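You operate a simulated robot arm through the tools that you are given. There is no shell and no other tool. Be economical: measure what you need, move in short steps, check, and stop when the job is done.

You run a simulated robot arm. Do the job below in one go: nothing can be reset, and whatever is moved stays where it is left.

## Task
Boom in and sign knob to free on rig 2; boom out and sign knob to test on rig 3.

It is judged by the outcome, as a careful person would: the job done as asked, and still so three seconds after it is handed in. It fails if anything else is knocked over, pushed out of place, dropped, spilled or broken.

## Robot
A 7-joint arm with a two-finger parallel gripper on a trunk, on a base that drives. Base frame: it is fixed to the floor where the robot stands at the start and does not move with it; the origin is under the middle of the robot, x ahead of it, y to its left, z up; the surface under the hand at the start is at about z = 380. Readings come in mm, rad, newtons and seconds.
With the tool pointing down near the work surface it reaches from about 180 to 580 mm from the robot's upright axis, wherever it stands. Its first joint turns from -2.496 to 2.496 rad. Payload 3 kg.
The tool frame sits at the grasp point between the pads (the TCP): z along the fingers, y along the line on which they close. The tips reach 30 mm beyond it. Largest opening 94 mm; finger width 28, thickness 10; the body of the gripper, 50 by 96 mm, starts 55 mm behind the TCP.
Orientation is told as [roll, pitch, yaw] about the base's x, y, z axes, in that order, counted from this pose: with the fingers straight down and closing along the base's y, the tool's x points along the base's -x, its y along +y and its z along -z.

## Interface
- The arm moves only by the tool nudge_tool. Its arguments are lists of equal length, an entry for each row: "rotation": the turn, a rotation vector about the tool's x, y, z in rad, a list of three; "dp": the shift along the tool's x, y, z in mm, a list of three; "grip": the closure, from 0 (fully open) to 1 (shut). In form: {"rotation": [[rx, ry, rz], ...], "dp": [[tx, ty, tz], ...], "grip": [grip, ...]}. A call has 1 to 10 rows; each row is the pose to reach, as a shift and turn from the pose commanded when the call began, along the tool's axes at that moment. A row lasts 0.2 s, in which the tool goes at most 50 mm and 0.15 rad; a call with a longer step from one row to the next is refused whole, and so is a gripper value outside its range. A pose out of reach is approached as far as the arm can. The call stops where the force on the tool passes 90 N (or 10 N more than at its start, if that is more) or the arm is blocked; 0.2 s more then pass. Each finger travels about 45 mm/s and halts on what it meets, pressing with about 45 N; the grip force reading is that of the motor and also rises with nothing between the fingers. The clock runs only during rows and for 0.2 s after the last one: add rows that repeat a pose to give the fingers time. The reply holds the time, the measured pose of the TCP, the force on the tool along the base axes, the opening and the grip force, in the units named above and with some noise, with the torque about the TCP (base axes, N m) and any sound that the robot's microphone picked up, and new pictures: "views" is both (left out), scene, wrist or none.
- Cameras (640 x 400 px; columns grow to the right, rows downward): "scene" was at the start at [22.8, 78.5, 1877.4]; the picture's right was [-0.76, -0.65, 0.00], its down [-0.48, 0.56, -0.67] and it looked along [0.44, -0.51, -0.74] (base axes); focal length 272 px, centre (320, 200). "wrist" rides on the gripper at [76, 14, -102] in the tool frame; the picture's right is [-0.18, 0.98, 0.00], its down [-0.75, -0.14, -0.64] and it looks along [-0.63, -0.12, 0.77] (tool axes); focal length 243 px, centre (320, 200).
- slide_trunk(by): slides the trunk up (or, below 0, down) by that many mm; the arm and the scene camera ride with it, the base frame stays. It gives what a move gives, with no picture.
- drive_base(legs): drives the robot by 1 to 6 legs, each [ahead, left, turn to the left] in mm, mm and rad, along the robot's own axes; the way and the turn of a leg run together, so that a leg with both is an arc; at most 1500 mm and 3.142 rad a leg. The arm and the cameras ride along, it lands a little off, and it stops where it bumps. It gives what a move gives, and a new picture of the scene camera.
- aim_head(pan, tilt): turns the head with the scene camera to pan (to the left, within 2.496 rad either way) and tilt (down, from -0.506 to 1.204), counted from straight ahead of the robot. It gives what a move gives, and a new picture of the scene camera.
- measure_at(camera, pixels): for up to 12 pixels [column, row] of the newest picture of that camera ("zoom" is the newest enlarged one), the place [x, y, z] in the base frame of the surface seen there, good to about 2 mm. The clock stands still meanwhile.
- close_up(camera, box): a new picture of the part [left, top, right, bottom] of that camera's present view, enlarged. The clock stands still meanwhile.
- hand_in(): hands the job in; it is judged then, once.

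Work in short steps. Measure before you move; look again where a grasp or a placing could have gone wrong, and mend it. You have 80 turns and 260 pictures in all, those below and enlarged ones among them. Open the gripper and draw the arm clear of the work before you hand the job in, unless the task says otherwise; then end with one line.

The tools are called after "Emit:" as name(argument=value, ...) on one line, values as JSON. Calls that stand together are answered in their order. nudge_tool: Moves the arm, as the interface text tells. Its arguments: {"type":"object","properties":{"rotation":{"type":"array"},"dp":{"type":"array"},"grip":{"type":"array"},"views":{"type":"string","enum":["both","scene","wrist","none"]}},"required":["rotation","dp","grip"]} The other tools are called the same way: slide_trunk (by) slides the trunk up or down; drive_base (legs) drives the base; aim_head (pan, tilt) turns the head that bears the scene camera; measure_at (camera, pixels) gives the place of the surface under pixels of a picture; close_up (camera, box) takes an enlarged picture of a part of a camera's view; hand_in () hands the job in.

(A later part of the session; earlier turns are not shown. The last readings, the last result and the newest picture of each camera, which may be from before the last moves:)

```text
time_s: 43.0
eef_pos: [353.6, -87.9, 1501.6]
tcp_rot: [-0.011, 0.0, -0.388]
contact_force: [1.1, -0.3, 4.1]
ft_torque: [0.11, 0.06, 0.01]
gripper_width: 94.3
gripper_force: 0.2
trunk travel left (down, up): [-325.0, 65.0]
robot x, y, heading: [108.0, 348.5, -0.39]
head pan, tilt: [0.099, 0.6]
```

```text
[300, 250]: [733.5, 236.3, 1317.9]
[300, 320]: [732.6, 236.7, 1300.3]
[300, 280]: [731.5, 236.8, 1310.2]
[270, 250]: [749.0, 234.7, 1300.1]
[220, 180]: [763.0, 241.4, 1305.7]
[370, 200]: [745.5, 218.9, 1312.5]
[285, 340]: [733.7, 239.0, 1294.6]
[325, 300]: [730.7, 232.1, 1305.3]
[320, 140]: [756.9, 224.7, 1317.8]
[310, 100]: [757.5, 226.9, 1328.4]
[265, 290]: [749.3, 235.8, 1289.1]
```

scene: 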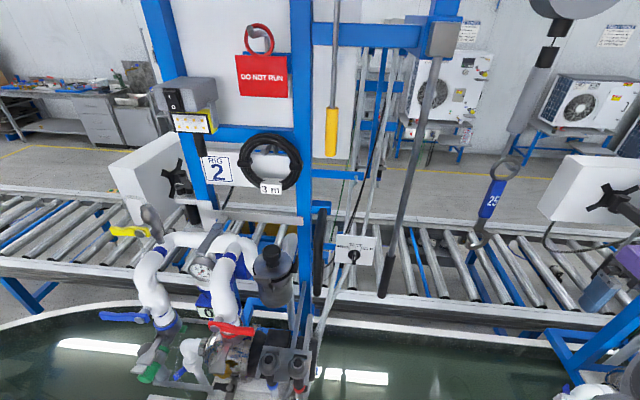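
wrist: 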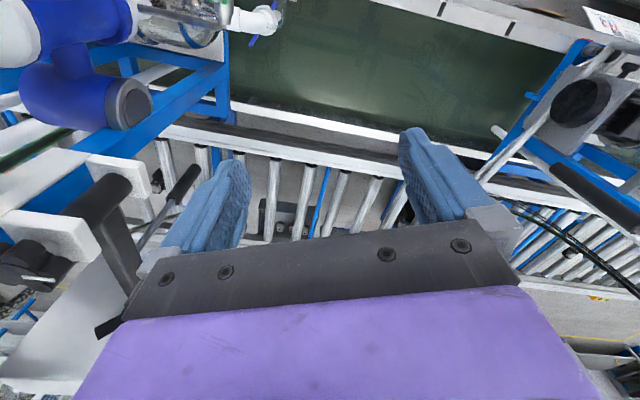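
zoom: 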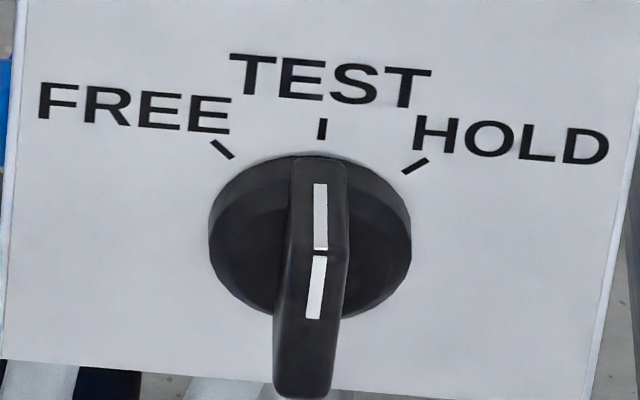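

Knob axis is at about (756,225,1300), bar front 27 mm off the plate. The hook "25" hangs on the right; I measure it before sweeping the arm by.

Emit:
measure_at(camera="scene", pixels=[[493, 200], [508, 165], [520, 115], [473, 240], [482, 225], [408, 170], [437, 75]])

Emit:
nudge_tool(rotation=[[0, -0.15, 0], [0, -0.3, 0], [0, -0.45, 0], [0, -0.6, 0], [0, -0.75, 0], [0, -0.9, 0]], dp=[[0, 10, 0], [0, 20, 0], [0, 30, 0], [0, 40, 5], [0, 50, 10], [0, 60, 15]], grip=[0, 0, 0, 0, 0, 0])

```text
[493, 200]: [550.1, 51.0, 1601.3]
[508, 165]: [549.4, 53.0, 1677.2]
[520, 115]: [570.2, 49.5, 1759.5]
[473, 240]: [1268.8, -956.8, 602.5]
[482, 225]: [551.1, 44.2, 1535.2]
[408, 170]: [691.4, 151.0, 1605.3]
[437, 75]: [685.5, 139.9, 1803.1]
```

```text
time_s: 44.6
eef_pos: [358.5, -78.2, 1477.9]
tcp_rot: [0.021, -0.9, -0.415]
contact_force: [0.6, 0.0, 0.0]
ft_torque: [0.0, 0.01, 0.0]
gripper_width: 93.9
gripper_force: 0.1
trunk travel left (down, up): [-325.0, 65.0]
robot x, y, heading: [101.1, 334.9, -0.388]
head pan, tilt: [0.099, 0.6]
stopped in row 6: the arm was blocked; the commanded pose is now the measured one
```

scene: 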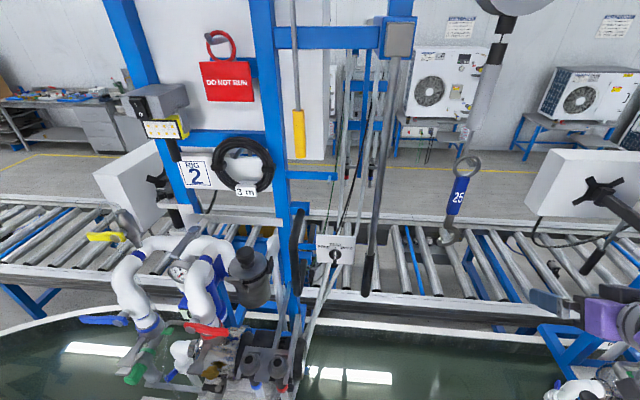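
wrist: 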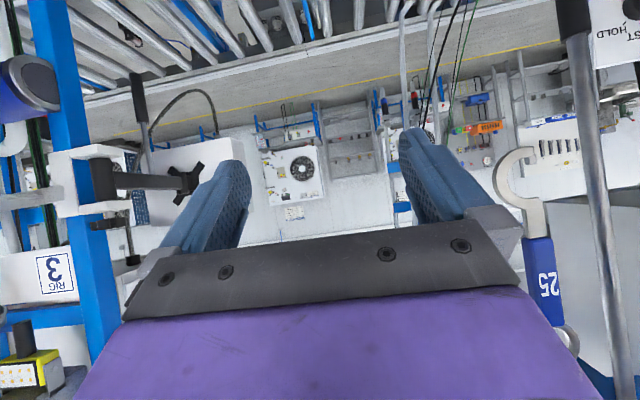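

The arm was tucked too close. I move the tool forward and a bit down, away from the hook, while tilting on.

Emit:
nudge_tool(rotation=[[0, 0, 0], [0, 0, 0], [0, 0, 0], [0, -0.1, 0], [0, -0.24, 0], [0, -0.38, 0], [0, -0.52, 0], [0, -0.67, 0]], dp=[[-12, 0, 42], [-24, 0, 84], [-36, 0, 125], [-36, 0, 125], [-36, 0, 125], [-36, 0, 125], [-36, 0, 125], [-36, 0, 125]], grip=[0, 0, 0, 0, 0, 0, 0, 0])

```text
time_s: 46.6
eef_pos: [502.9, -44.5, 1440.1]
tcp_rot: [0.042, -1.378, -0.256]
contact_force: [0.5, -0.3, 1.0]
ft_torque: [0.01, 0.1, 0.03]
gripper_width: 93.9
gripper_force: 0.1
out of reach, approached as far as the arm can: row 6, 7, 8
trunk travel left (down, up): [-325.0, 65.0]
robot x, y, heading: [106.6, 338.2, -0.388]
head pan, tilt: [0.099, 0.6]
stopped in row 8: the arm was blocked; the commanded pose is now the measured one
```

scene: 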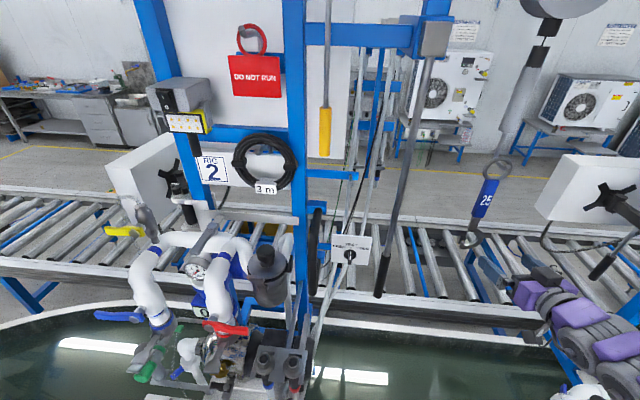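
wrist: 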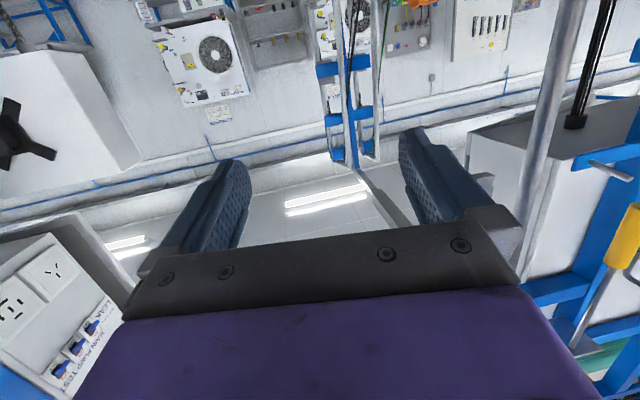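

The tool is nearly level now. I lower it 120 mm (below the hook) and finish levelling and yaw.

Emit:
nudge_tool(rotation=[[0, 0, 0], [0, 0, 0], [0, 0, 0], [0.07, -0.08, 0], [0.13, -0.17, 0]], dp=[[40, 0, 8], [80, 0, 16], [120, 0, 24], [120, 0, 24], [120, 0, 24]], grip=[0, 0, 0, 0, 0])

```text
time_s: 47.9
eef_pos: [458.3, -166.1, 1334.9]
tcp_rot: [0.749, -1.523, -1.057]
contact_force: [0.1, 1.4, -0.4]
ft_torque: [-0.01, 0.0, -0.09]
gripper_width: 94.2
gripper_force: 0.1
out of reach, approached as far as the arm can: row 2, 3, 4, 5
trunk travel left (down, up): [-325.0, 65.0]
robot x, y, heading: [100.3, 330.9, -0.387]
head pan, tilt: [0.099, 0.6]
```

scene: 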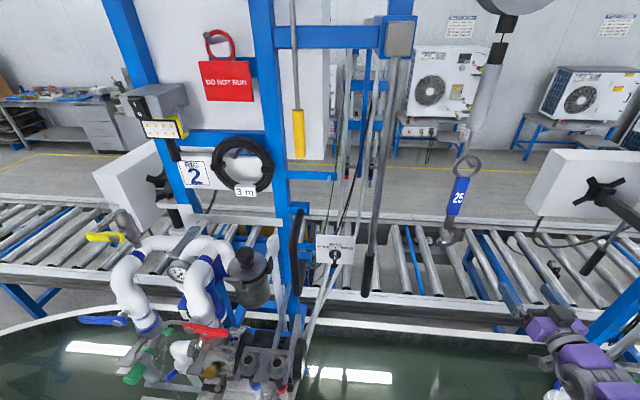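
wrist: 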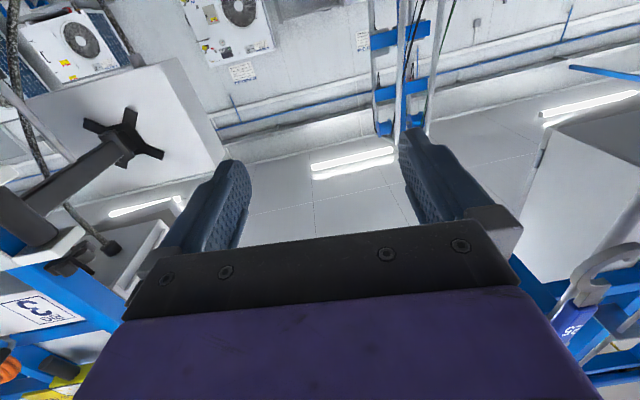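

Lowering with a level tool is out of reach, so I lower the trunk instead; the tool is over open trough between rigs.

Emit:
slide_trunk(by=-250)

Emit:
nudge_tool(rotation=[[0, 0, 0], [0, 0, 0], [0, 0, 0], [0, 0, 0]], dp=[[-45, 0, 0], [-90, 0, 0], [-135, 0, 0], [-180, 0, 0]], grip=[0, 0, 0, 0])

```text
time_s: 50.4
eef_pos: [461.1, -154.4, 1086.5]
tcp_rot: [0.682, -1.524, -0.988]
contact_force: [-0.1, -0.2, -1.0]
ft_torque: [-0.02, -0.04, -0.01]
gripper_width: 93.9
gripper_force: 0.0
trunk travel left (down, up): [-75.0, 315.0]
robot x, y, heading: [103.2, 331.5, -0.391]
head pan, tilt: [0.099, 0.6]
```

```text
time_s: 51.4
eef_pos: [471.1, -151.8, 1271.1]
tcp_rot: [0.601, -1.529, -0.904]
contact_force: [0.5, -0.1, 0.3]
ft_torque: [0.01, 0.03, -0.02]
gripper_width: 93.8
gripper_force: 0.1
trunk travel left (down, up): [-75.0, 315.0]
robot x, y, heading: [100.9, 332.4, -0.388]
head pan, tilt: [0.099, 0.6]
```

scene: 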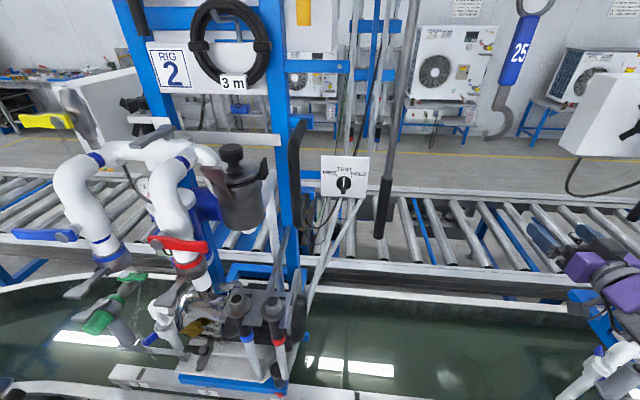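
wrist: 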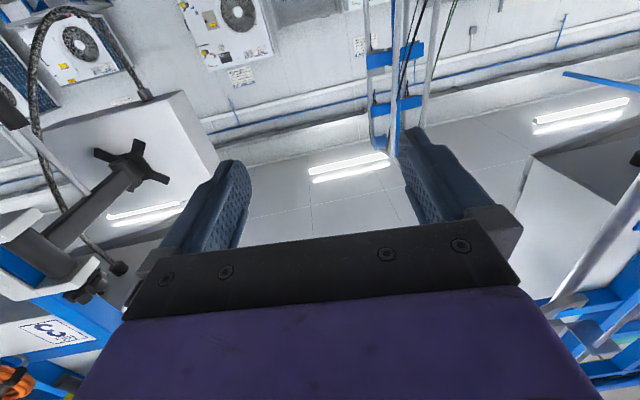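

Level pose works with the trunk lowered. I slide left ~459 mm in front of the sign, correcting heading, with the fingers partly closed.

Emit:
nudge_tool(rotation=[[0.01, -0.003, -0.002], [0.02, -0.007, -0.005], [0.03, -0.01, -0.007], [0.04, -0.014, -0.01], [0.05, -0.017, -0.012], [0.06, -0.02, -0.014], [0.07, -0.025, -0.017], [0.08, -0.028, -0.02], [0.09, -0.03, -0.022], [0.095, -0.035, -0.024]], dp=[[-5, 42, 0], [-10, 84, 0], [-15, 126, 0], [-20, 168, 0], [-25, 210, 0], [-28, 252, 0], [-29, 294, 0], [-29, 336, 0], [-29, 378, 0], [-29, 420, 0]], grip=[0.4, 0.4, 0.4, 0.4, 0.4, 0.4, 0.4, 0.4, 0.4, 0.4])

```text
time_s: 53.7
eef_pos: [620.3, 299.6, 1252.9]
tcp_rot: [1.065, -0.761, -1.304]
contact_force: [0.2, 0.6, 0.2]
ft_torque: [0.0, 0.0, -0.02]
gripper_width: 56.5
gripper_force: 0.0
out of reach, approached as far as the arm can: row 2, 4, 5, 6, 7, 8, 9, 10
trunk travel left (down, up): [-75.0, 315.0]
robot x, y, heading: [98.5, 335.1, -0.39]
head pan, tilt: [0.099, 0.6]
stopped in row 10: the arm was blocked; the commanded pose is now the measured one
```

scene: 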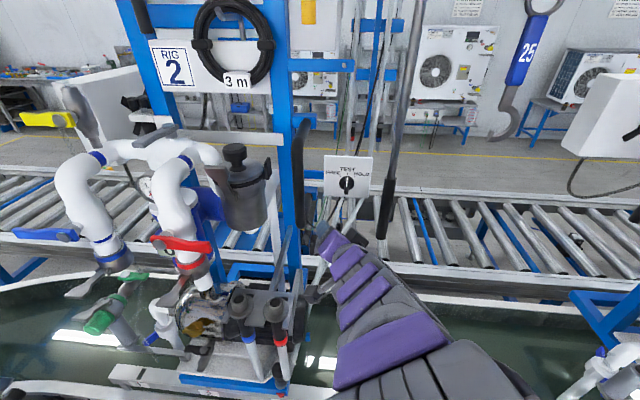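
wrist: 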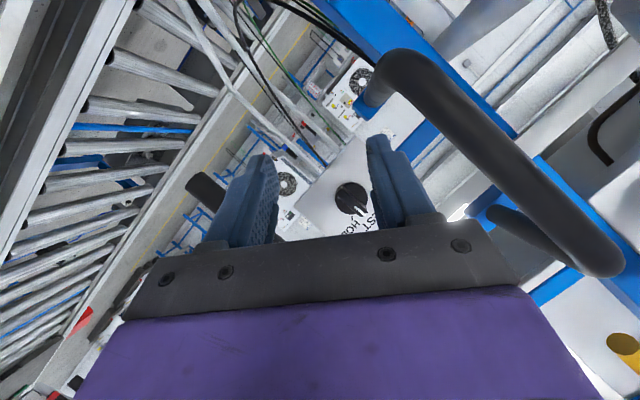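

The wrist twisted because the arm is folded too tightly this near. I back the base 220 mm straight away from the rig to work with a more stretched arm.

Emit:
drive_base(legs=[[-220, 0, 0]])

```text
time_s: 55.4
eef_pos: [413.5, 381.3, 1255.6]
tcp_rot: [1.071, -0.761, -1.312]
contact_force: [0.3, -0.9, 0.5]
ft_torque: [-0.01, -0.01, 0.0]
gripper_width: 56.4
gripper_force: 0.1
trunk travel left (down, up): [-75.0, 315.0]
robot x, y, heading: [-96.9, 423.4, -0.39]
head pan, tilt: [0.099, 0.6]
```

scene: 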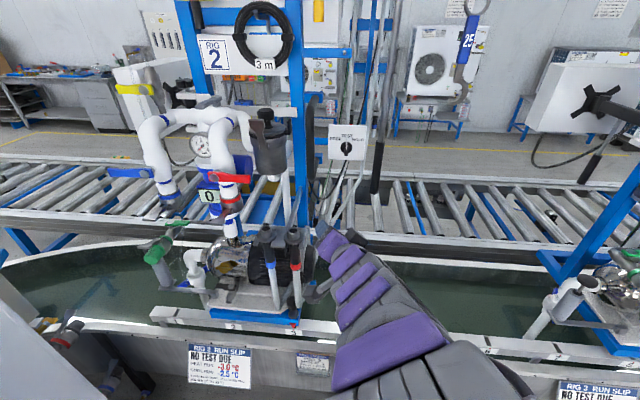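

Now I extend forward to ~120 mm short of the knob while levelling the tool (rotation vector (0.150,-0.445,-0.677)).

Emit:
nudge_tool(rotation=[[0, 0, 0], [0, 0, 0], [0.019, -0.056, -0.085], [0.037, -0.111, -0.169], [0.056, -0.167, -0.254], [0.075, -0.222, -0.338], [0.094, -0.278, -0.423], [0.112, -0.334, -0.508], [0.131, -0.389, -0.592], [0.15, -0.445, -0.677]], dp=[[-25, 4, 32], [-50, 8, 64], [-75, 12, 96], [-100, 16, 128], [-125, 20, 160], [-132, 20, 168], [-132, 20, 168], [-132, 20, 168], [-132, 20, 168], [-132, 20, 168]], grip=[0.4, 0.4, 0.4, 0.4, 0.4, 0.4, 0.4, 0.4, 0.4, 0.4])

```text
time_s: 57.6
eef_pos: [608.8, 284.5, 1356.5]
tcp_rot: [-0.02, -1.522, -0.381]
contact_force: [-0.5, -1.1, -0.1]
ft_torque: [0.01, -0.01, -0.04]
gripper_width: 56.3
gripper_force: 0.3
out of reach, approached as far as the arm can: row 8, 9, 10
trunk travel left (down, up): [-75.0, 315.0]
robot x, y, heading: [-103.4, 419.3, -0.388]
head pan, tilt: [0.099, 0.6]
```

scene: 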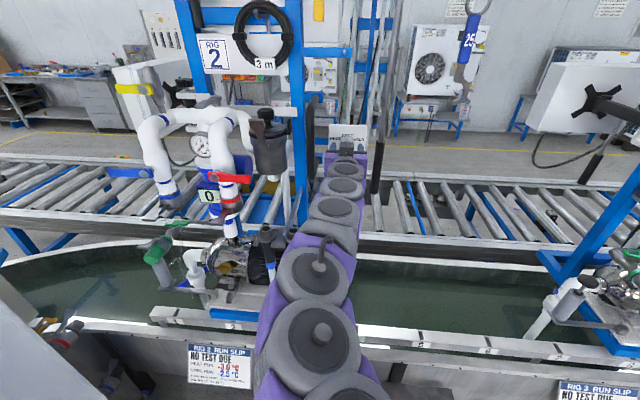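
wrist: 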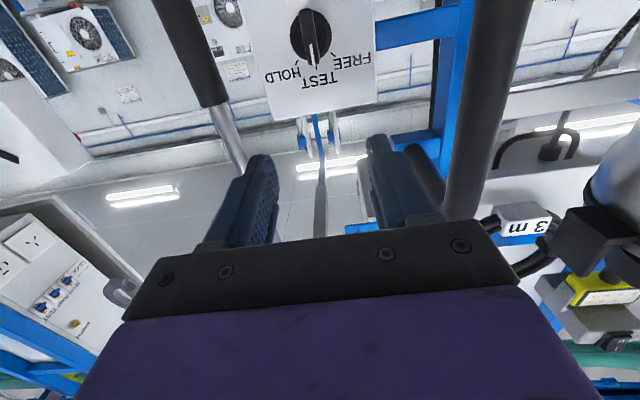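

Well oriented; the tool is 56 mm too high, so I lower the trunk by that.

Emit:
slide_trunk(by=-56)

Emit:
nudge_tool(rotation=[[0, -0.04, 0]], dp=[[0, 0, 20]], grip=[0.4])

```text
time_s: 58.6
eef_pos: [608.3, 284.9, 1300.5]
tcp_rot: [0.009, -1.524, -0.408]
contact_force: [-1.2, 0.0, -0.8]
ft_torque: [-0.01, -0.01, -0.01]
gripper_width: 56.5
gripper_force: 0.1
trunk travel left (down, up): [-19.0, 371.0]
robot x, y, heading: [-98.9, 417.9, -0.389]
head pan, tilt: [0.099, 0.6]
```

```text
time_s: 59.0
eef_pos: [630.9, 276.9, 1315.9]
tcp_rot: [0.052, -1.553, -0.449]
contact_force: [-0.8, -0.5, 0.9]
ft_torque: [0.0, 0.04, 0.01]
gripper_width: 56.5
gripper_force: 0.0
out of reach, approached as far as the arm can: row 1
trunk travel left (down, up): [-19.0, 371.0]
robot x, y, heading: [-106.0, 421.2, -0.388]
head pan, tilt: [0.099, 0.6]
```

scene: 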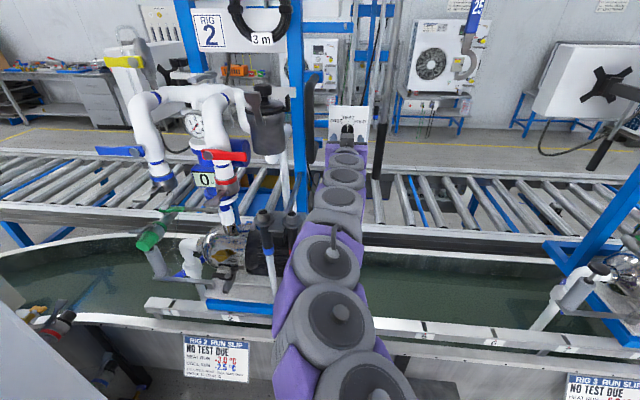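
wrist: 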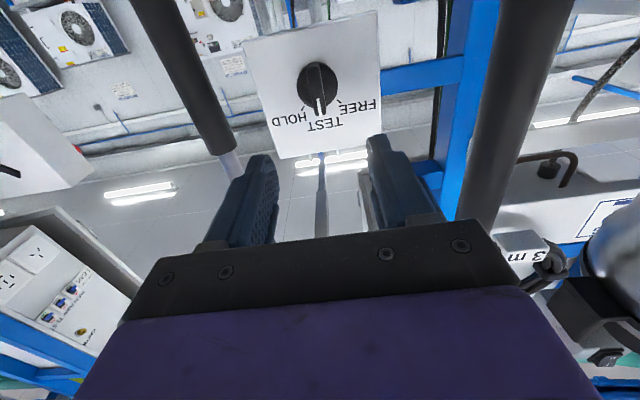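

Lateral alignment is within 1 mm; I advance 60 mm and come down 15.

Emit:
nudge_tool(rotation=[[0, 0, 0], [0, 0, 0], [0, 0, 0]], dp=[[5, 0, 20], [10, 0, 40], [15, 0, 60]], grip=[0.4, 0.4, 0.4])

```text
time_s: 59.8
eef_pos: [681.8, 251.5, 1308.9]
tcp_rot: [0.082, -1.564, -0.484]
contact_force: [-0.4, 0.0, -0.3]
ft_torque: [0.01, -0.04, 0.01]
gripper_width: 56.4
gripper_force: 0.1
out of reach, approached as far as the arm can: row 1, 2, 3
trunk travel left (down, up): [-19.0, 371.0]
robot x, y, heading: [-99.6, 418.6, -0.396]
head pan, tilt: [0.099, 0.6]
```

scene: 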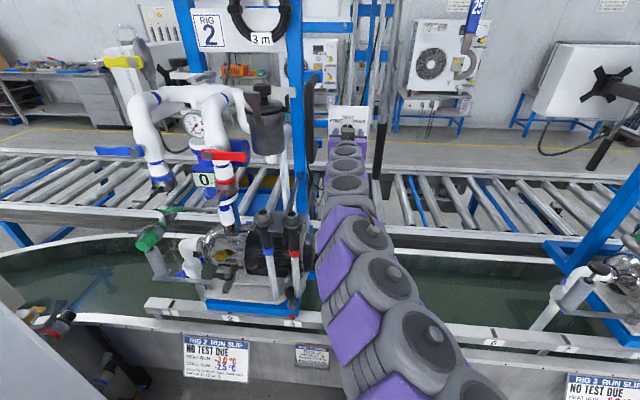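
wrist: 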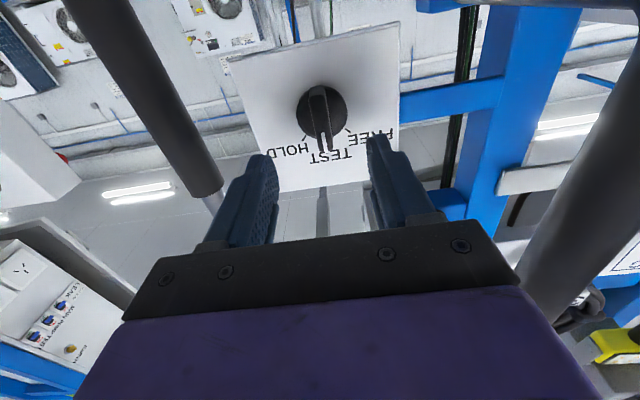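

Close now. I measure knob and fingertips with the wrist camera to refine alignment.

Emit:
close_up(camera="wrist", box=[224, 40, 416, 160])

Emit:
measure_at(camera="wrist", pixels=[[318, 100], [320, 120], [323, 146], [305, 110], [340, 110], [268, 120], [385, 110], [310, 90], [262, 175], [380, 150]])

```text
3.33 times, centred on (320, 100) of wrist
```

zoom: 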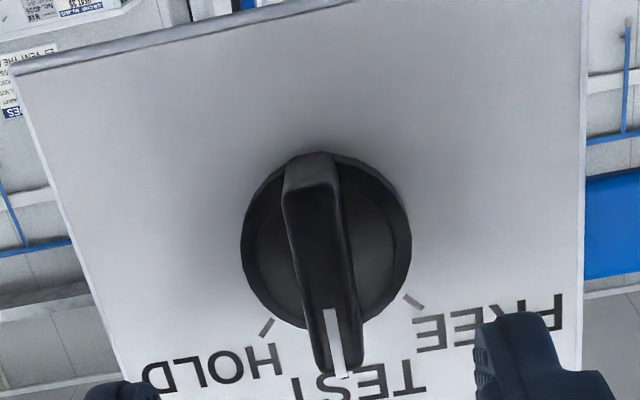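

```text
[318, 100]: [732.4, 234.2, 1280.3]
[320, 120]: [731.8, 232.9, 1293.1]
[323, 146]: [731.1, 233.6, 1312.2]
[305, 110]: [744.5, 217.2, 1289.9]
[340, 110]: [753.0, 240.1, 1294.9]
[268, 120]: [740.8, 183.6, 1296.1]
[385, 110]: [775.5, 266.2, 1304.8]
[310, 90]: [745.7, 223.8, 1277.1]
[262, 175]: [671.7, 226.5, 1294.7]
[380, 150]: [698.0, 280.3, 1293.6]
```

Bar centre is (732,233.5,1299). I advance 37 mm, left 3, down 10, fingers astride the bar, without closing yet.

Emit:
nudge_tool(rotation=[[0, 0, 0], [0, 0, 0], [0, 0, 0]], dp=[[9, 3, 5], [10, 3, 20], [10, 3, 37]], grip=[0.4, 0.4, 0.4])

Emit:
close_up(camera="wrist", box=[200, 60, 424, 200])

```text
time_s: 60.6
eef_pos: [718.8, 239.2, 1297.1]
tcp_rot: [0.123, -1.564, -0.525]
contact_force: [0.0, 0.3, -0.4]
ft_torque: [-0.03, 0.01, 0.03]
gripper_width: 56.5
gripper_force: 0.1
trunk travel left (down, up): [-19.0, 371.0]
robot x, y, heading: [-100.9, 419.3, -0.399]
head pan, tilt: [0.099, 0.6]
```

scene: 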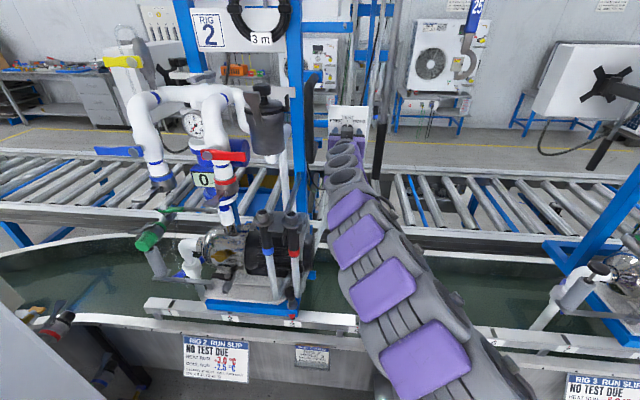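
wrist: 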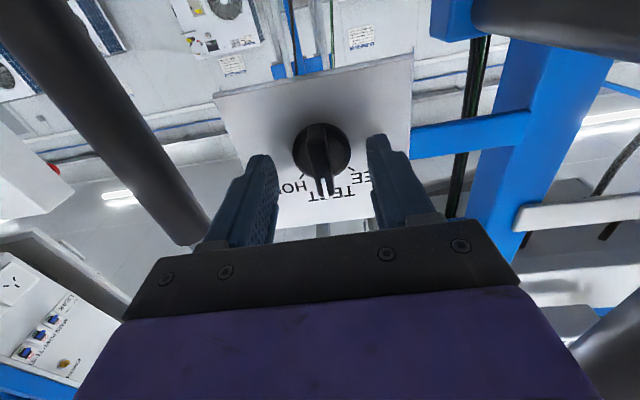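

```text
2.86 times, centred on (312, 130) of wrist
```

zoom: 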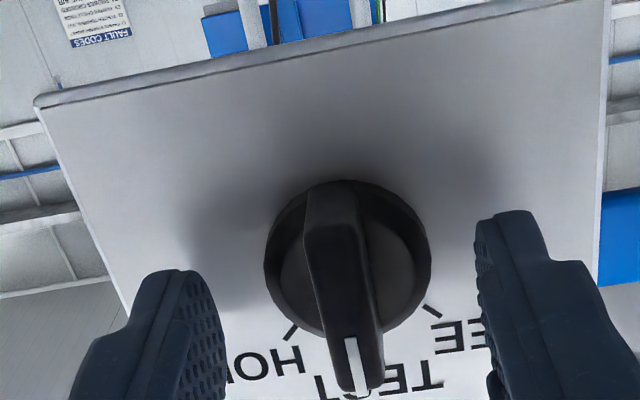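

I verify the fingertip positions relative to the bar.

Emit:
measure_at(camera="zoom", pixels=[[515, 225], [495, 240], [540, 270], [160, 290], [195, 290], [330, 220], [355, 340]])

```text
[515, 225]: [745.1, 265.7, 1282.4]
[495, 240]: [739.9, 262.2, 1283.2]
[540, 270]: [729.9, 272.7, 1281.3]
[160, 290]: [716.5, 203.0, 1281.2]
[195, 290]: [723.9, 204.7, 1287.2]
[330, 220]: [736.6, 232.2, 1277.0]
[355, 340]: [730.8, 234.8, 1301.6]
```

Fingers straddle the bar at the right height. I close on it.

Emit:
nudge_tool(rotation=[[0, 0, 0], [0, 0, 0], [0, 0, 0], [0, 0, 0]], dp=[[0, 0, 0], [0, 0, 0], [0, 0, 0], [0, 0, 0]], grip=[0.7, 0.9, 0.95, 0.95], views="wrist")

```text
time_s: 61.6
eef_pos: [717.1, 239.6, 1298.0]
tcp_rot: [0.082, -1.563, -0.484]
contact_force: [-1.2, -2.2, 0.2]
ft_torque: [-0.03, -0.01, 0.44]
gripper_width: 11.1
gripper_force: 36.3
trunk travel left (down, up): [-19.0, 371.0]
robot x, y, heading: [-100.6, 420.2, -0.39]
head pan, tilt: [0.099, 0.6]
```

wrist: 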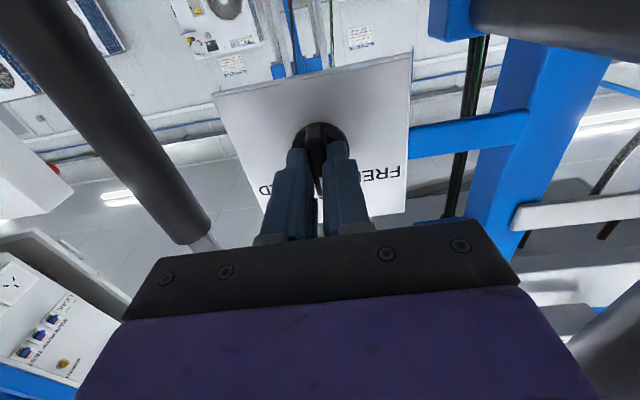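

Gripped (11 mm). I turn the knob counter-clockwise toward FREE in small steps.

Emit:
nudge_tool(rotation=[[0, 0, -0.14], [0, 0, -0.28], [0, 0, -0.42], [0, 0, -0.56], [0, 0, -0.7], [0, 0, -0.8]], dp=[[0, 0, 0], [0, 0, 0], [0, 0, 0], [0, 0, 0], [0, 0, 0], [0, 0, 0]], grip=[0.95, 0.95, 0.95, 0.95, 0.95, 0.95])

Emit:
close_up(camera="wrist", box=[200, 60, 424, 200])

```text
time_s: 63.0
eef_pos: [717.7, 239.4, 1298.3]
tcp_rot: [-1.561, -0.772, 1.163]
contact_force: [-9.5, -0.6, -2.5]
ft_torque: [0.75, 0.13, -0.21]
gripper_width: 10.9
gripper_force: 44.4
trunk travel left (down, up): [-19.0, 371.0]
robot x, y, heading: [-102.1, 420.9, -0.393]
head pan, tilt: [0.099, 0.6]
```

scene: 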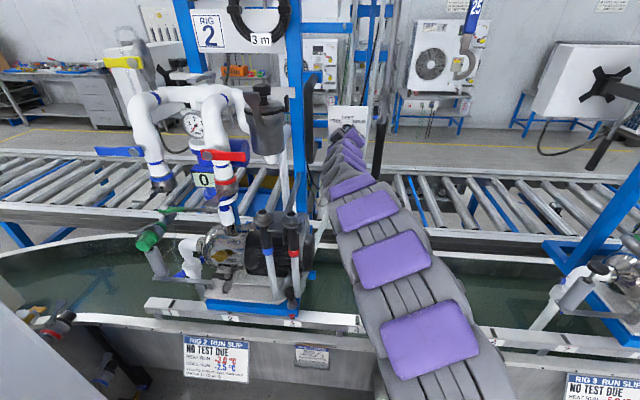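
wrist: 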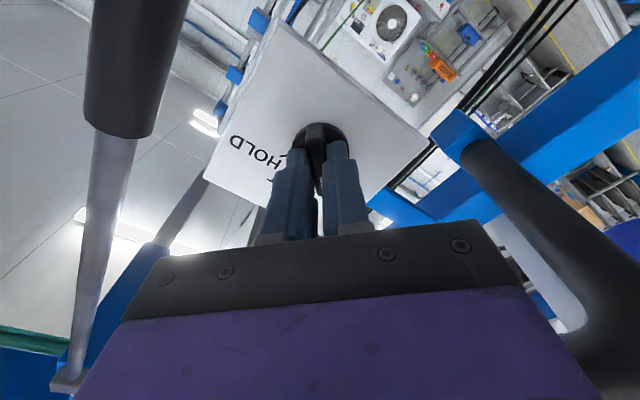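

```text
2.86 times, centred on (312, 130) of wrist
```

zoom: 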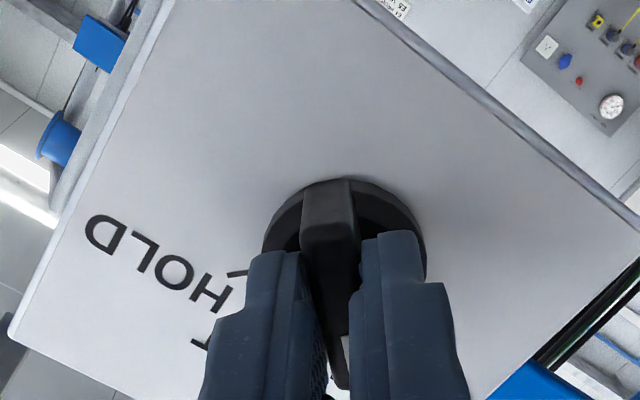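

Turned 0.8 rad with some resisting torque. I open the fingers and back off 70 mm to check the pointer.

Emit:
nudge_tool(rotation=[[0, 0, 0], [0, 0, 0], [0, 0, 0], [0, 0, 0], [0, 0, 0]], dp=[[0, 0, 0], [0, 0, 0], [0, 0, -10], [0, 0, -40], [0, 0, -70]], grip=[0.5, 0.4, 0.4, 0.4, 0.4])

Emit:
close_up(camera="wrist", box=[224, 40, 416, 160])

```text
time_s: 64.2
eef_pos: [652.9, 269.3, 1300.0]
tcp_rot: [-1.564, -0.772, 1.168]
contact_force: [-0.4, -0.5, 0.4]
ft_torque: [0.01, -0.02, 0.0]
gripper_width: 56.7
gripper_force: 0.0
trunk travel left (down, up): [-19.0, 371.0]
robot x, y, heading: [-101.1, 419.5, -0.39]
head pan, tilt: [0.099, 0.6]
```

scene: 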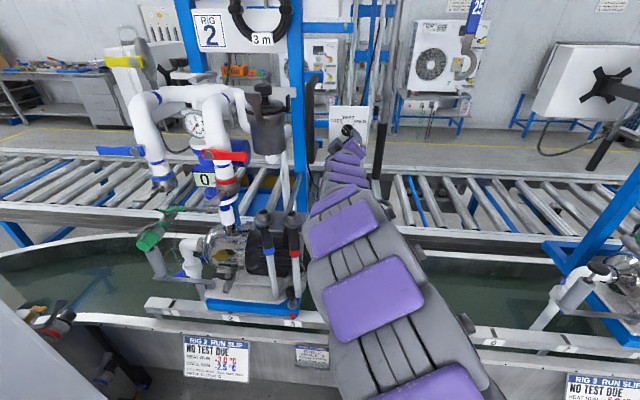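
wrist: 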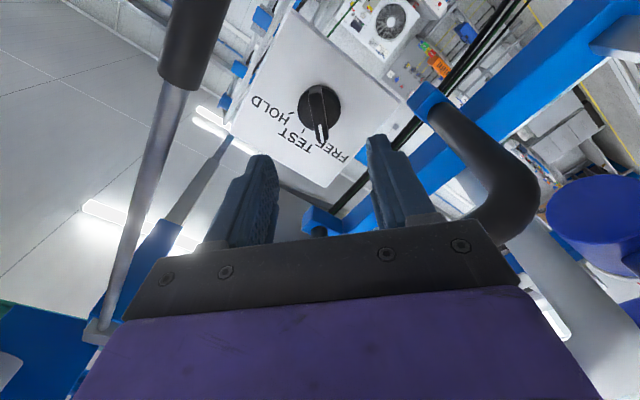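

```text
3.33 times, centred on (320, 100) of wrist
```

zoom: 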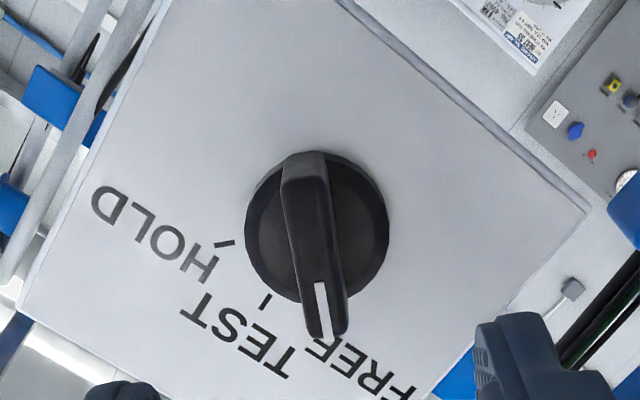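

The pointer covers the FREE tick. I check from the scene camera.

Emit:
close_up(camera="scene", box=[325, 100, 373, 130])

Emit:
measure_at(camera="wrist", pixels=[[314, 92], [317, 105], [320, 118], [323, 132]])

```text
13.33 times, centred on (349, 115) of scene
```

zoom: 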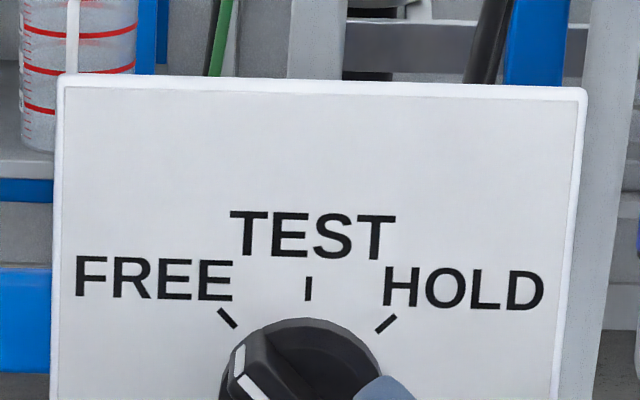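

```text
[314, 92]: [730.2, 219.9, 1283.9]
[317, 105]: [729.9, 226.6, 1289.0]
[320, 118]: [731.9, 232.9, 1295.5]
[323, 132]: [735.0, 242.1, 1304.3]
```

Pointer is at FREE. Now the rod: I unroll the tool and draw back 50 mm, then shift right in front of the rod.

Emit:
nudge_tool(rotation=[[0, 0, 0.14], [0, 0, 0.28], [0, 0, 0.42], [0, 0, 0.56], [0, 0, 0.7], [0, 0, 0.8]], dp=[[0, 0, -15], [0, 0, -30], [0, 0, -45], [0, 0, -50], [0, 0, -50], [0, 0, -50]], grip=[0.3, 0.2, 0.2, 0.2, 0.2, 0.2], views="none")

Emit:
nudge_tool(rotation=[[0, 0, 0], [0, 0, 0], [0, 0, 0], [0, 0, 0]], dp=[[7, -28, 0], [14, -56, 0], [21, -84, 0], [26, -110, 0]], grip=[0.2, 0.2, 0.2, 0.2])

```text
time_s: 65.6
eef_pos: [608.2, 288.1, 1297.2]
tcp_rot: [0.402, -1.564, -0.801]
contact_force: [0.5, -0.6, 0.6]
ft_torque: [0.0, 0.02, -0.01]
gripper_width: 75.4
gripper_force: 0.0
trunk travel left (down, up): [-19.0, 371.0]
robot x, y, heading: [-103.4, 420.5, -0.396]
head pan, tilt: [0.099, 0.6]
```

```text
time_s: 66.6
eef_pos: [564.2, 186.0, 1272.7]
tcp_rot: [0.32, -1.564, -0.72]
contact_force: [-0.1, -0.2, 0.3]
ft_torque: [0.0, 0.0, 0.01]
gripper_width: 75.1
gripper_force: 0.1
trunk travel left (down, up): [-19.0, 371.0]
robot x, y, heading: [-99.3, 417.7, -0.388]
head pan, tilt: [0.099, 0.6]
```

scene: 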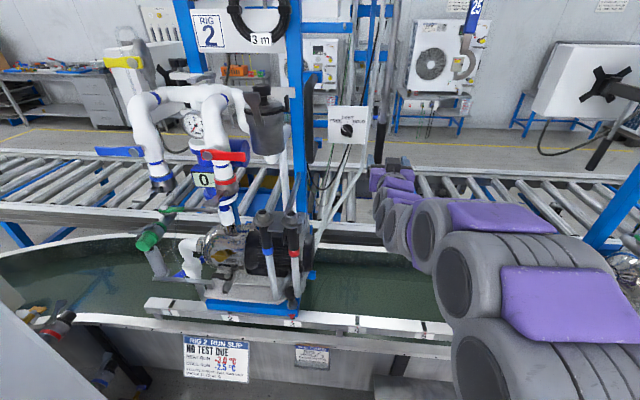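
wrist: 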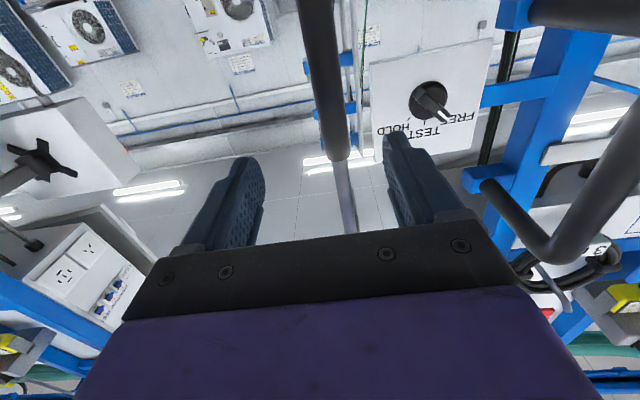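

The rod is between the fingers' lines. I measure it from the wrist camera.

Emit:
measure_at(camera="wrist", pixels=[[316, 50], [325, 100], [333, 140], [318, 100], [332, 100], [345, 190]])

```text
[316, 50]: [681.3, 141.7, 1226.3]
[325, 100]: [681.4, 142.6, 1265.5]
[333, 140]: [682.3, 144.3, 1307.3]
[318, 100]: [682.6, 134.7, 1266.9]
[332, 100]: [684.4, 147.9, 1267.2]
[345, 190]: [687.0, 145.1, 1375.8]
```

Rod centre ≈ (692,138). I advance 133 mm with 4 mm left and 12 down, then close.

Emit:
nudge_tool(rotation=[[0, 0, 0], [0, 0, 0], [0, 0, 0], [0, 0, 0], [0, 0, 0]], dp=[[5, 4, 25], [10, 4, 55], [12, 4, 85], [12, 4, 110], [12, 4, 133]], grip=[0.2, 0.2, 0.2, 0.2, 0.2])

```text
time_s: 67.8
eef_pos: [688.9, 138.2, 1258.2]
tcp_rot: [0.039, -1.563, -0.437]
contact_force: [0.4, -0.1, 0.7]
ft_torque: [0.01, 0.02, -0.02]
gripper_width: 75.2
gripper_force: 0.1
trunk travel left (down, up): [-19.0, 371.0]
robot x, y, heading: [-100.9, 422.6, -0.393]
head pan, tilt: [0.099, 0.6]
```

scene: 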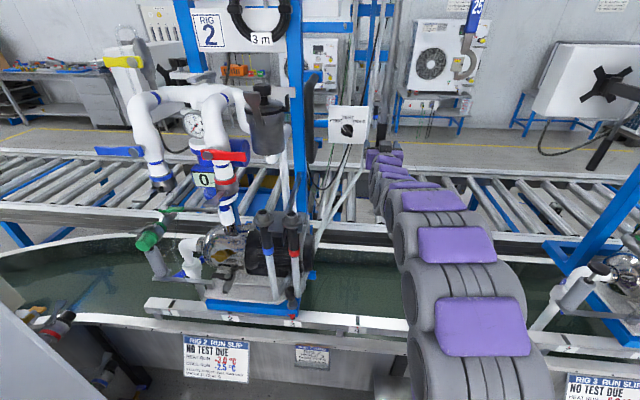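
wrist: 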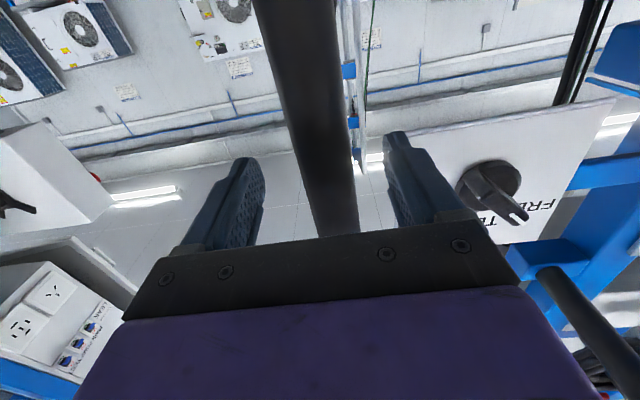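

Rod is between the fingers. I close and try a short 40 mm pull.

Emit:
nudge_tool(rotation=[[0, 0, 0], [0, 0, 0], [0, 0, 0], [0, 0, 0], [0, 0, 0]], dp=[[0, 0, 0], [0, 0, 0], [0, 0, 0], [0, 0, 0], [0, 0, 0]], grip=[0.5, 0.8, 1, 1, 1], views="none")

Emit:
nudge_tool(rotation=[[0, 0, 0], [0, 0, 0], [0, 0, 0], [0, 0, 0]], dp=[[0, 0, -10], [0, 0, -20], [0, 0, -30], [0, 0, -40]], grip=[1, 1, 1, 1])

```text
time_s: 69.0
eef_pos: [690.0, 142.0, 1259.3]
tcp_rot: [-0.298, -1.561, -0.101]
contact_force: [5.6, 13.4, 1.1]
ft_torque: [0.04, -0.22, 0.05]
gripper_width: 31.6
gripper_force: 45.1
trunk travel left (down, up): [-19.0, 371.0]
robot x, y, heading: [-102.8, 417.4, -0.391]
head pan, tilt: [0.099, 0.6]
```

```text
time_s: 70.0
eef_pos: [651.2, 157.1, 1259.0]
tcp_rot: [-0.238, -1.562, -0.159]
contact_force: [1.9, 18.9, 0.4]
ft_torque: [0.08, -0.27, 0.19]
gripper_width: 27.7
gripper_force: 44.8
trunk travel left (down, up): [-19.0, 371.0]
robot x, y, heading: [-99.5, 416.7, -0.391]
head pan, tilt: [0.099, 0.6]
```

scene: 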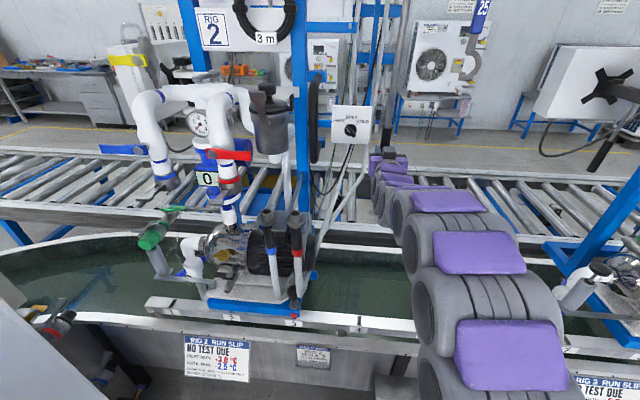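
wrist: 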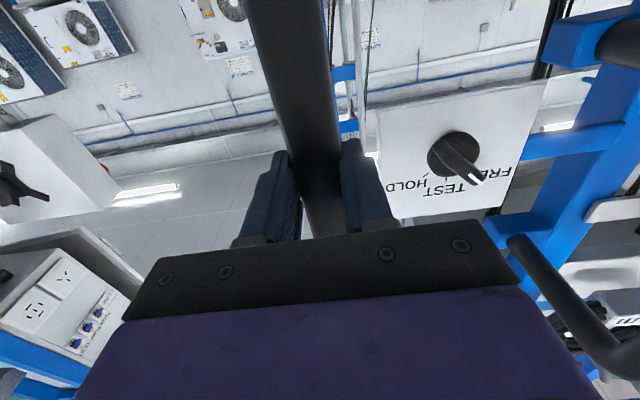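

The rod follows the hand (still centred between the fingers, sign receding). I relieve the sideways load a bit, then pull by backing the base 120 mm.

Emit:
nudge_tool(rotation=[[0, 0, 0], [0, 0, 0]], dp=[[0, 3, -5], [0, 5, -10]], grip=[1, 1], views="none")

Emit:
drive_base(legs=[[-100, 0, 0]])

```text
time_s: 70.6
eef_pos: [644.1, 160.4, 1258.9]
tcp_rot: [0.189, -1.564, -0.589]
contact_force: [2.3, 7.6, -4.3]
ft_torque: [-0.62, -0.43, -0.06]
gripper_width: 27.4
gripper_force: 45.0
trunk travel left (down, up): [-19.0, 371.0]
robot x, y, heading: [-101.3, 417.1, -0.393]
head pan, tilt: [0.099, 0.6]
```

```text
time_s: 71.7
eef_pos: [553.6, 197.3, 1258.1]
tcp_rot: [0.216, -1.563, -0.615]
contact_force: [3.1, -5.1, -11.3]
ft_torque: [-0.58, -0.85, -0.2]
gripper_width: 27.5
gripper_force: 45.2
trunk travel left (down, up): [-19.0, 371.0]
robot x, y, heading: [-191.6, 460.1, -0.393]
head pan, tilt: [0.099, 0.6]
```

scene: 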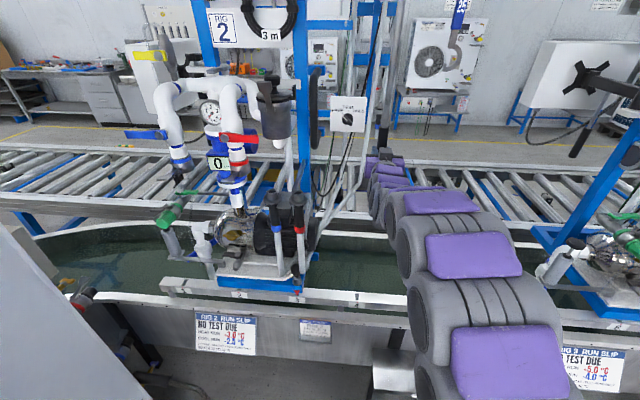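

About 147 mm pulled, forces small. I back 100 mm more.

Emit:
drive_base(legs=[[-100, 0, 0]])

Emit:
aim_head(pan=-0.05, tilt=0.1)

```text
time_s: 72.9
eef_pos: [456.3, 236.7, 1259.1]
tcp_rot: [0.178, -1.561, -0.581]
contact_force: [4.6, -5.6, -24.2]
ft_torque: [-0.25, -0.28, 0.02]
gripper_width: 27.7
gripper_force: 45.2
trunk travel left (down, up): [-19.0, 371.0]
robot x, y, heading: [-287.3, 497.5, -0.396]
head pan, tilt: [0.099, 0.6]
```

scene: 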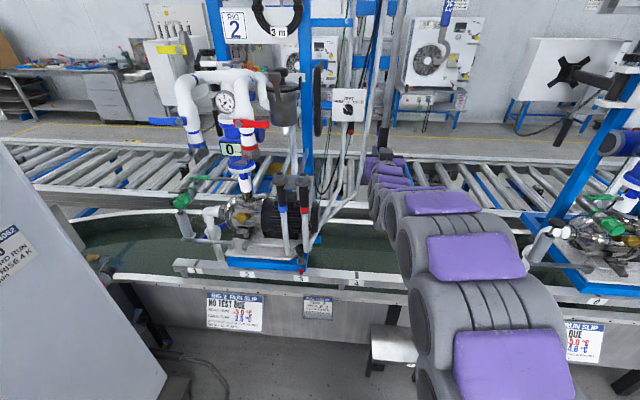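

```text
time_s: 73.8
eef_pos: [452.6, 239.3, 1259.4]
tcp_rot: [0.087, -1.561, -0.491]
contact_force: [-6.7, 0.5, -36.1]
ft_torque: [0.2, 0.66, -0.04]
gripper_width: 28.0
gripper_force: 44.9
trunk travel left (down, up): [-19.0, 371.0]
robot x, y, heading: [-286.0, 493.8, -0.39]
head pan, tilt: [-0.051, 0.099]
```

scene: 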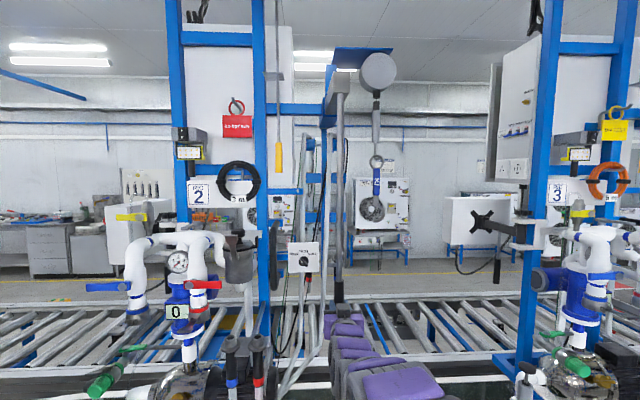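

The bar now sticks out to the aisle, 256 mm so far; a downward load of 36 N has built up. I relieve it by lowering 4 mm and pull on gently.

Emit:
nudge_tool(rotation=[[0, 0, 0], [0, 0, 0], [0, 0, 0], [0, 0, 0], [0, 0, 0]], dp=[[4, 0, 0], [6, 0, -5], [6, 0, -12], [6, 0, -19], [6, 0, -26]], grip=[1, 1, 1, 1, 1])

```text
time_s: 75.0
eef_pos: [425.6, 249.9, 1260.1]
tcp_rot: [2.443, -1.567, -2.847]
contact_force: [-1.4, -2.2, -2.9]
ft_torque: [-0.55, -0.6, -0.27]
gripper_width: 27.5
gripper_force: 45.0
trunk travel left (down, up): [-19.0, 371.0]
robot x, y, heading: [-287.6, 501.1, -0.393]
head pan, tilt: [-0.051, 0.099]
```

scene: 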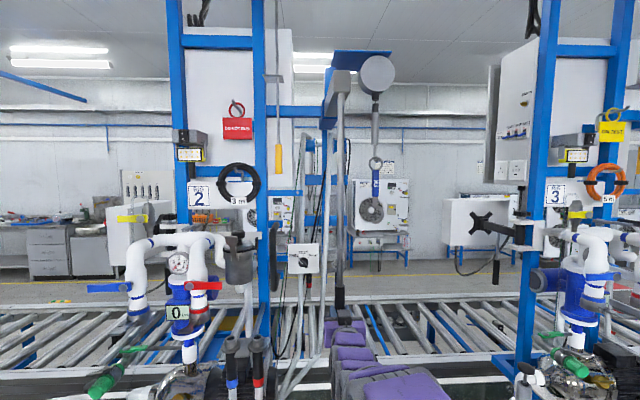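
wrist: 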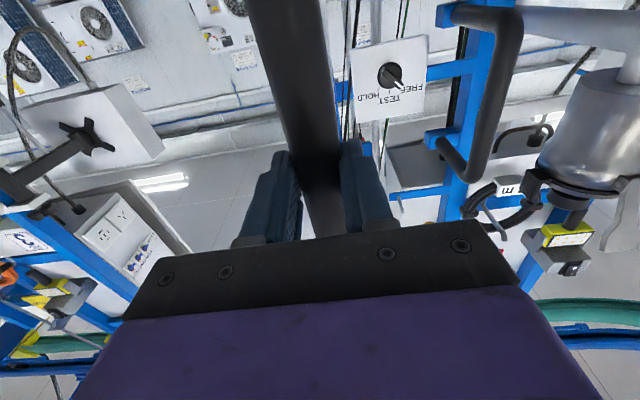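

285 mm in all with little load; I pull on in small steps to find the stop.

Emit:
nudge_tool(rotation=[[0, 0, 0], [0, 0, 0], [0, 0, 0], [0, 0, 0]], dp=[[0, 0, -6], [0, 0, -12], [0, 0, -18], [0, 0, -24]], grip=[1, 1, 1, 1])

Emit:
close_up(camera="scene", box=[260, 30, 420, 130])

Emit:
measure_at(camera="zoom", pixels=[[320, 210], [340, 180], [300, 215], [320, 260], [440, 160], [265, 150], [120, 320]])

```text
time_s: 76.0
eef_pos: [407.5, 257.2, 1254.3]
tcp_rot: [0.312, -1.565, -0.715]
contact_force: [33.2, -16.1, 5.3]
ft_torque: [-0.41, -0.04, -0.07]
gripper_width: 27.7
gripper_force: 44.7
trunk travel left (down, up): [-19.0, 371.0]
robot x, y, heading: [-285.3, 498.0, -0.397]
head pan, tilt: [-0.051, 0.099]
```

scene: 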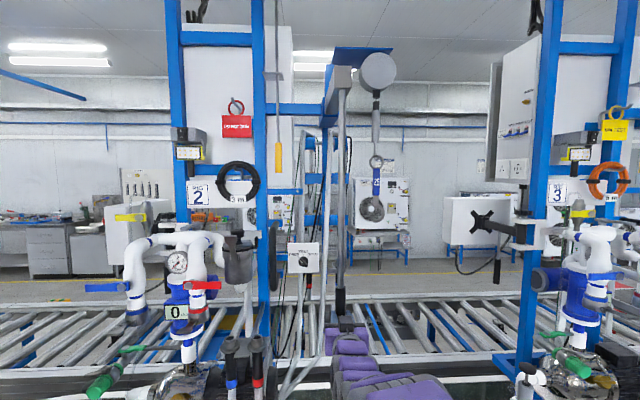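
wrist: 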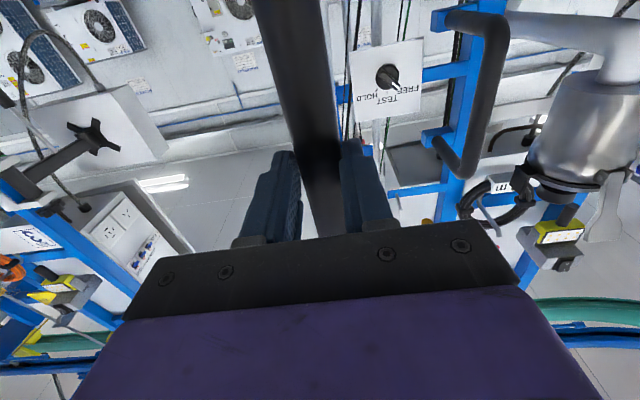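

```text
4.00 times, centred on (340, 80) of scene
```

zoom: 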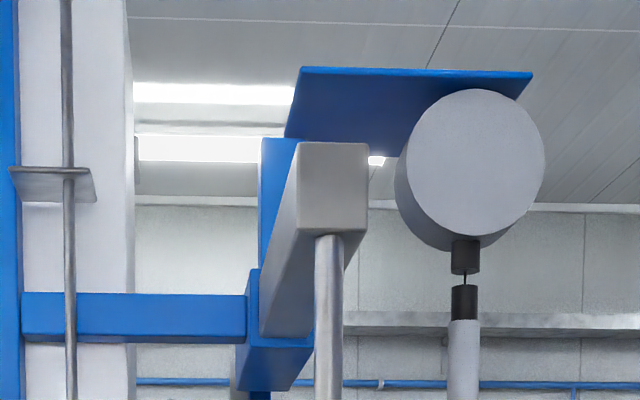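

```text
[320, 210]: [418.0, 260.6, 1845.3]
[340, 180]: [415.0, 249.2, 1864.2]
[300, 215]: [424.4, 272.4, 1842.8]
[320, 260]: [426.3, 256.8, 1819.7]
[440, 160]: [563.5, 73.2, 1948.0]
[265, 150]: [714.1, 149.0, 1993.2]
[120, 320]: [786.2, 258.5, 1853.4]
```

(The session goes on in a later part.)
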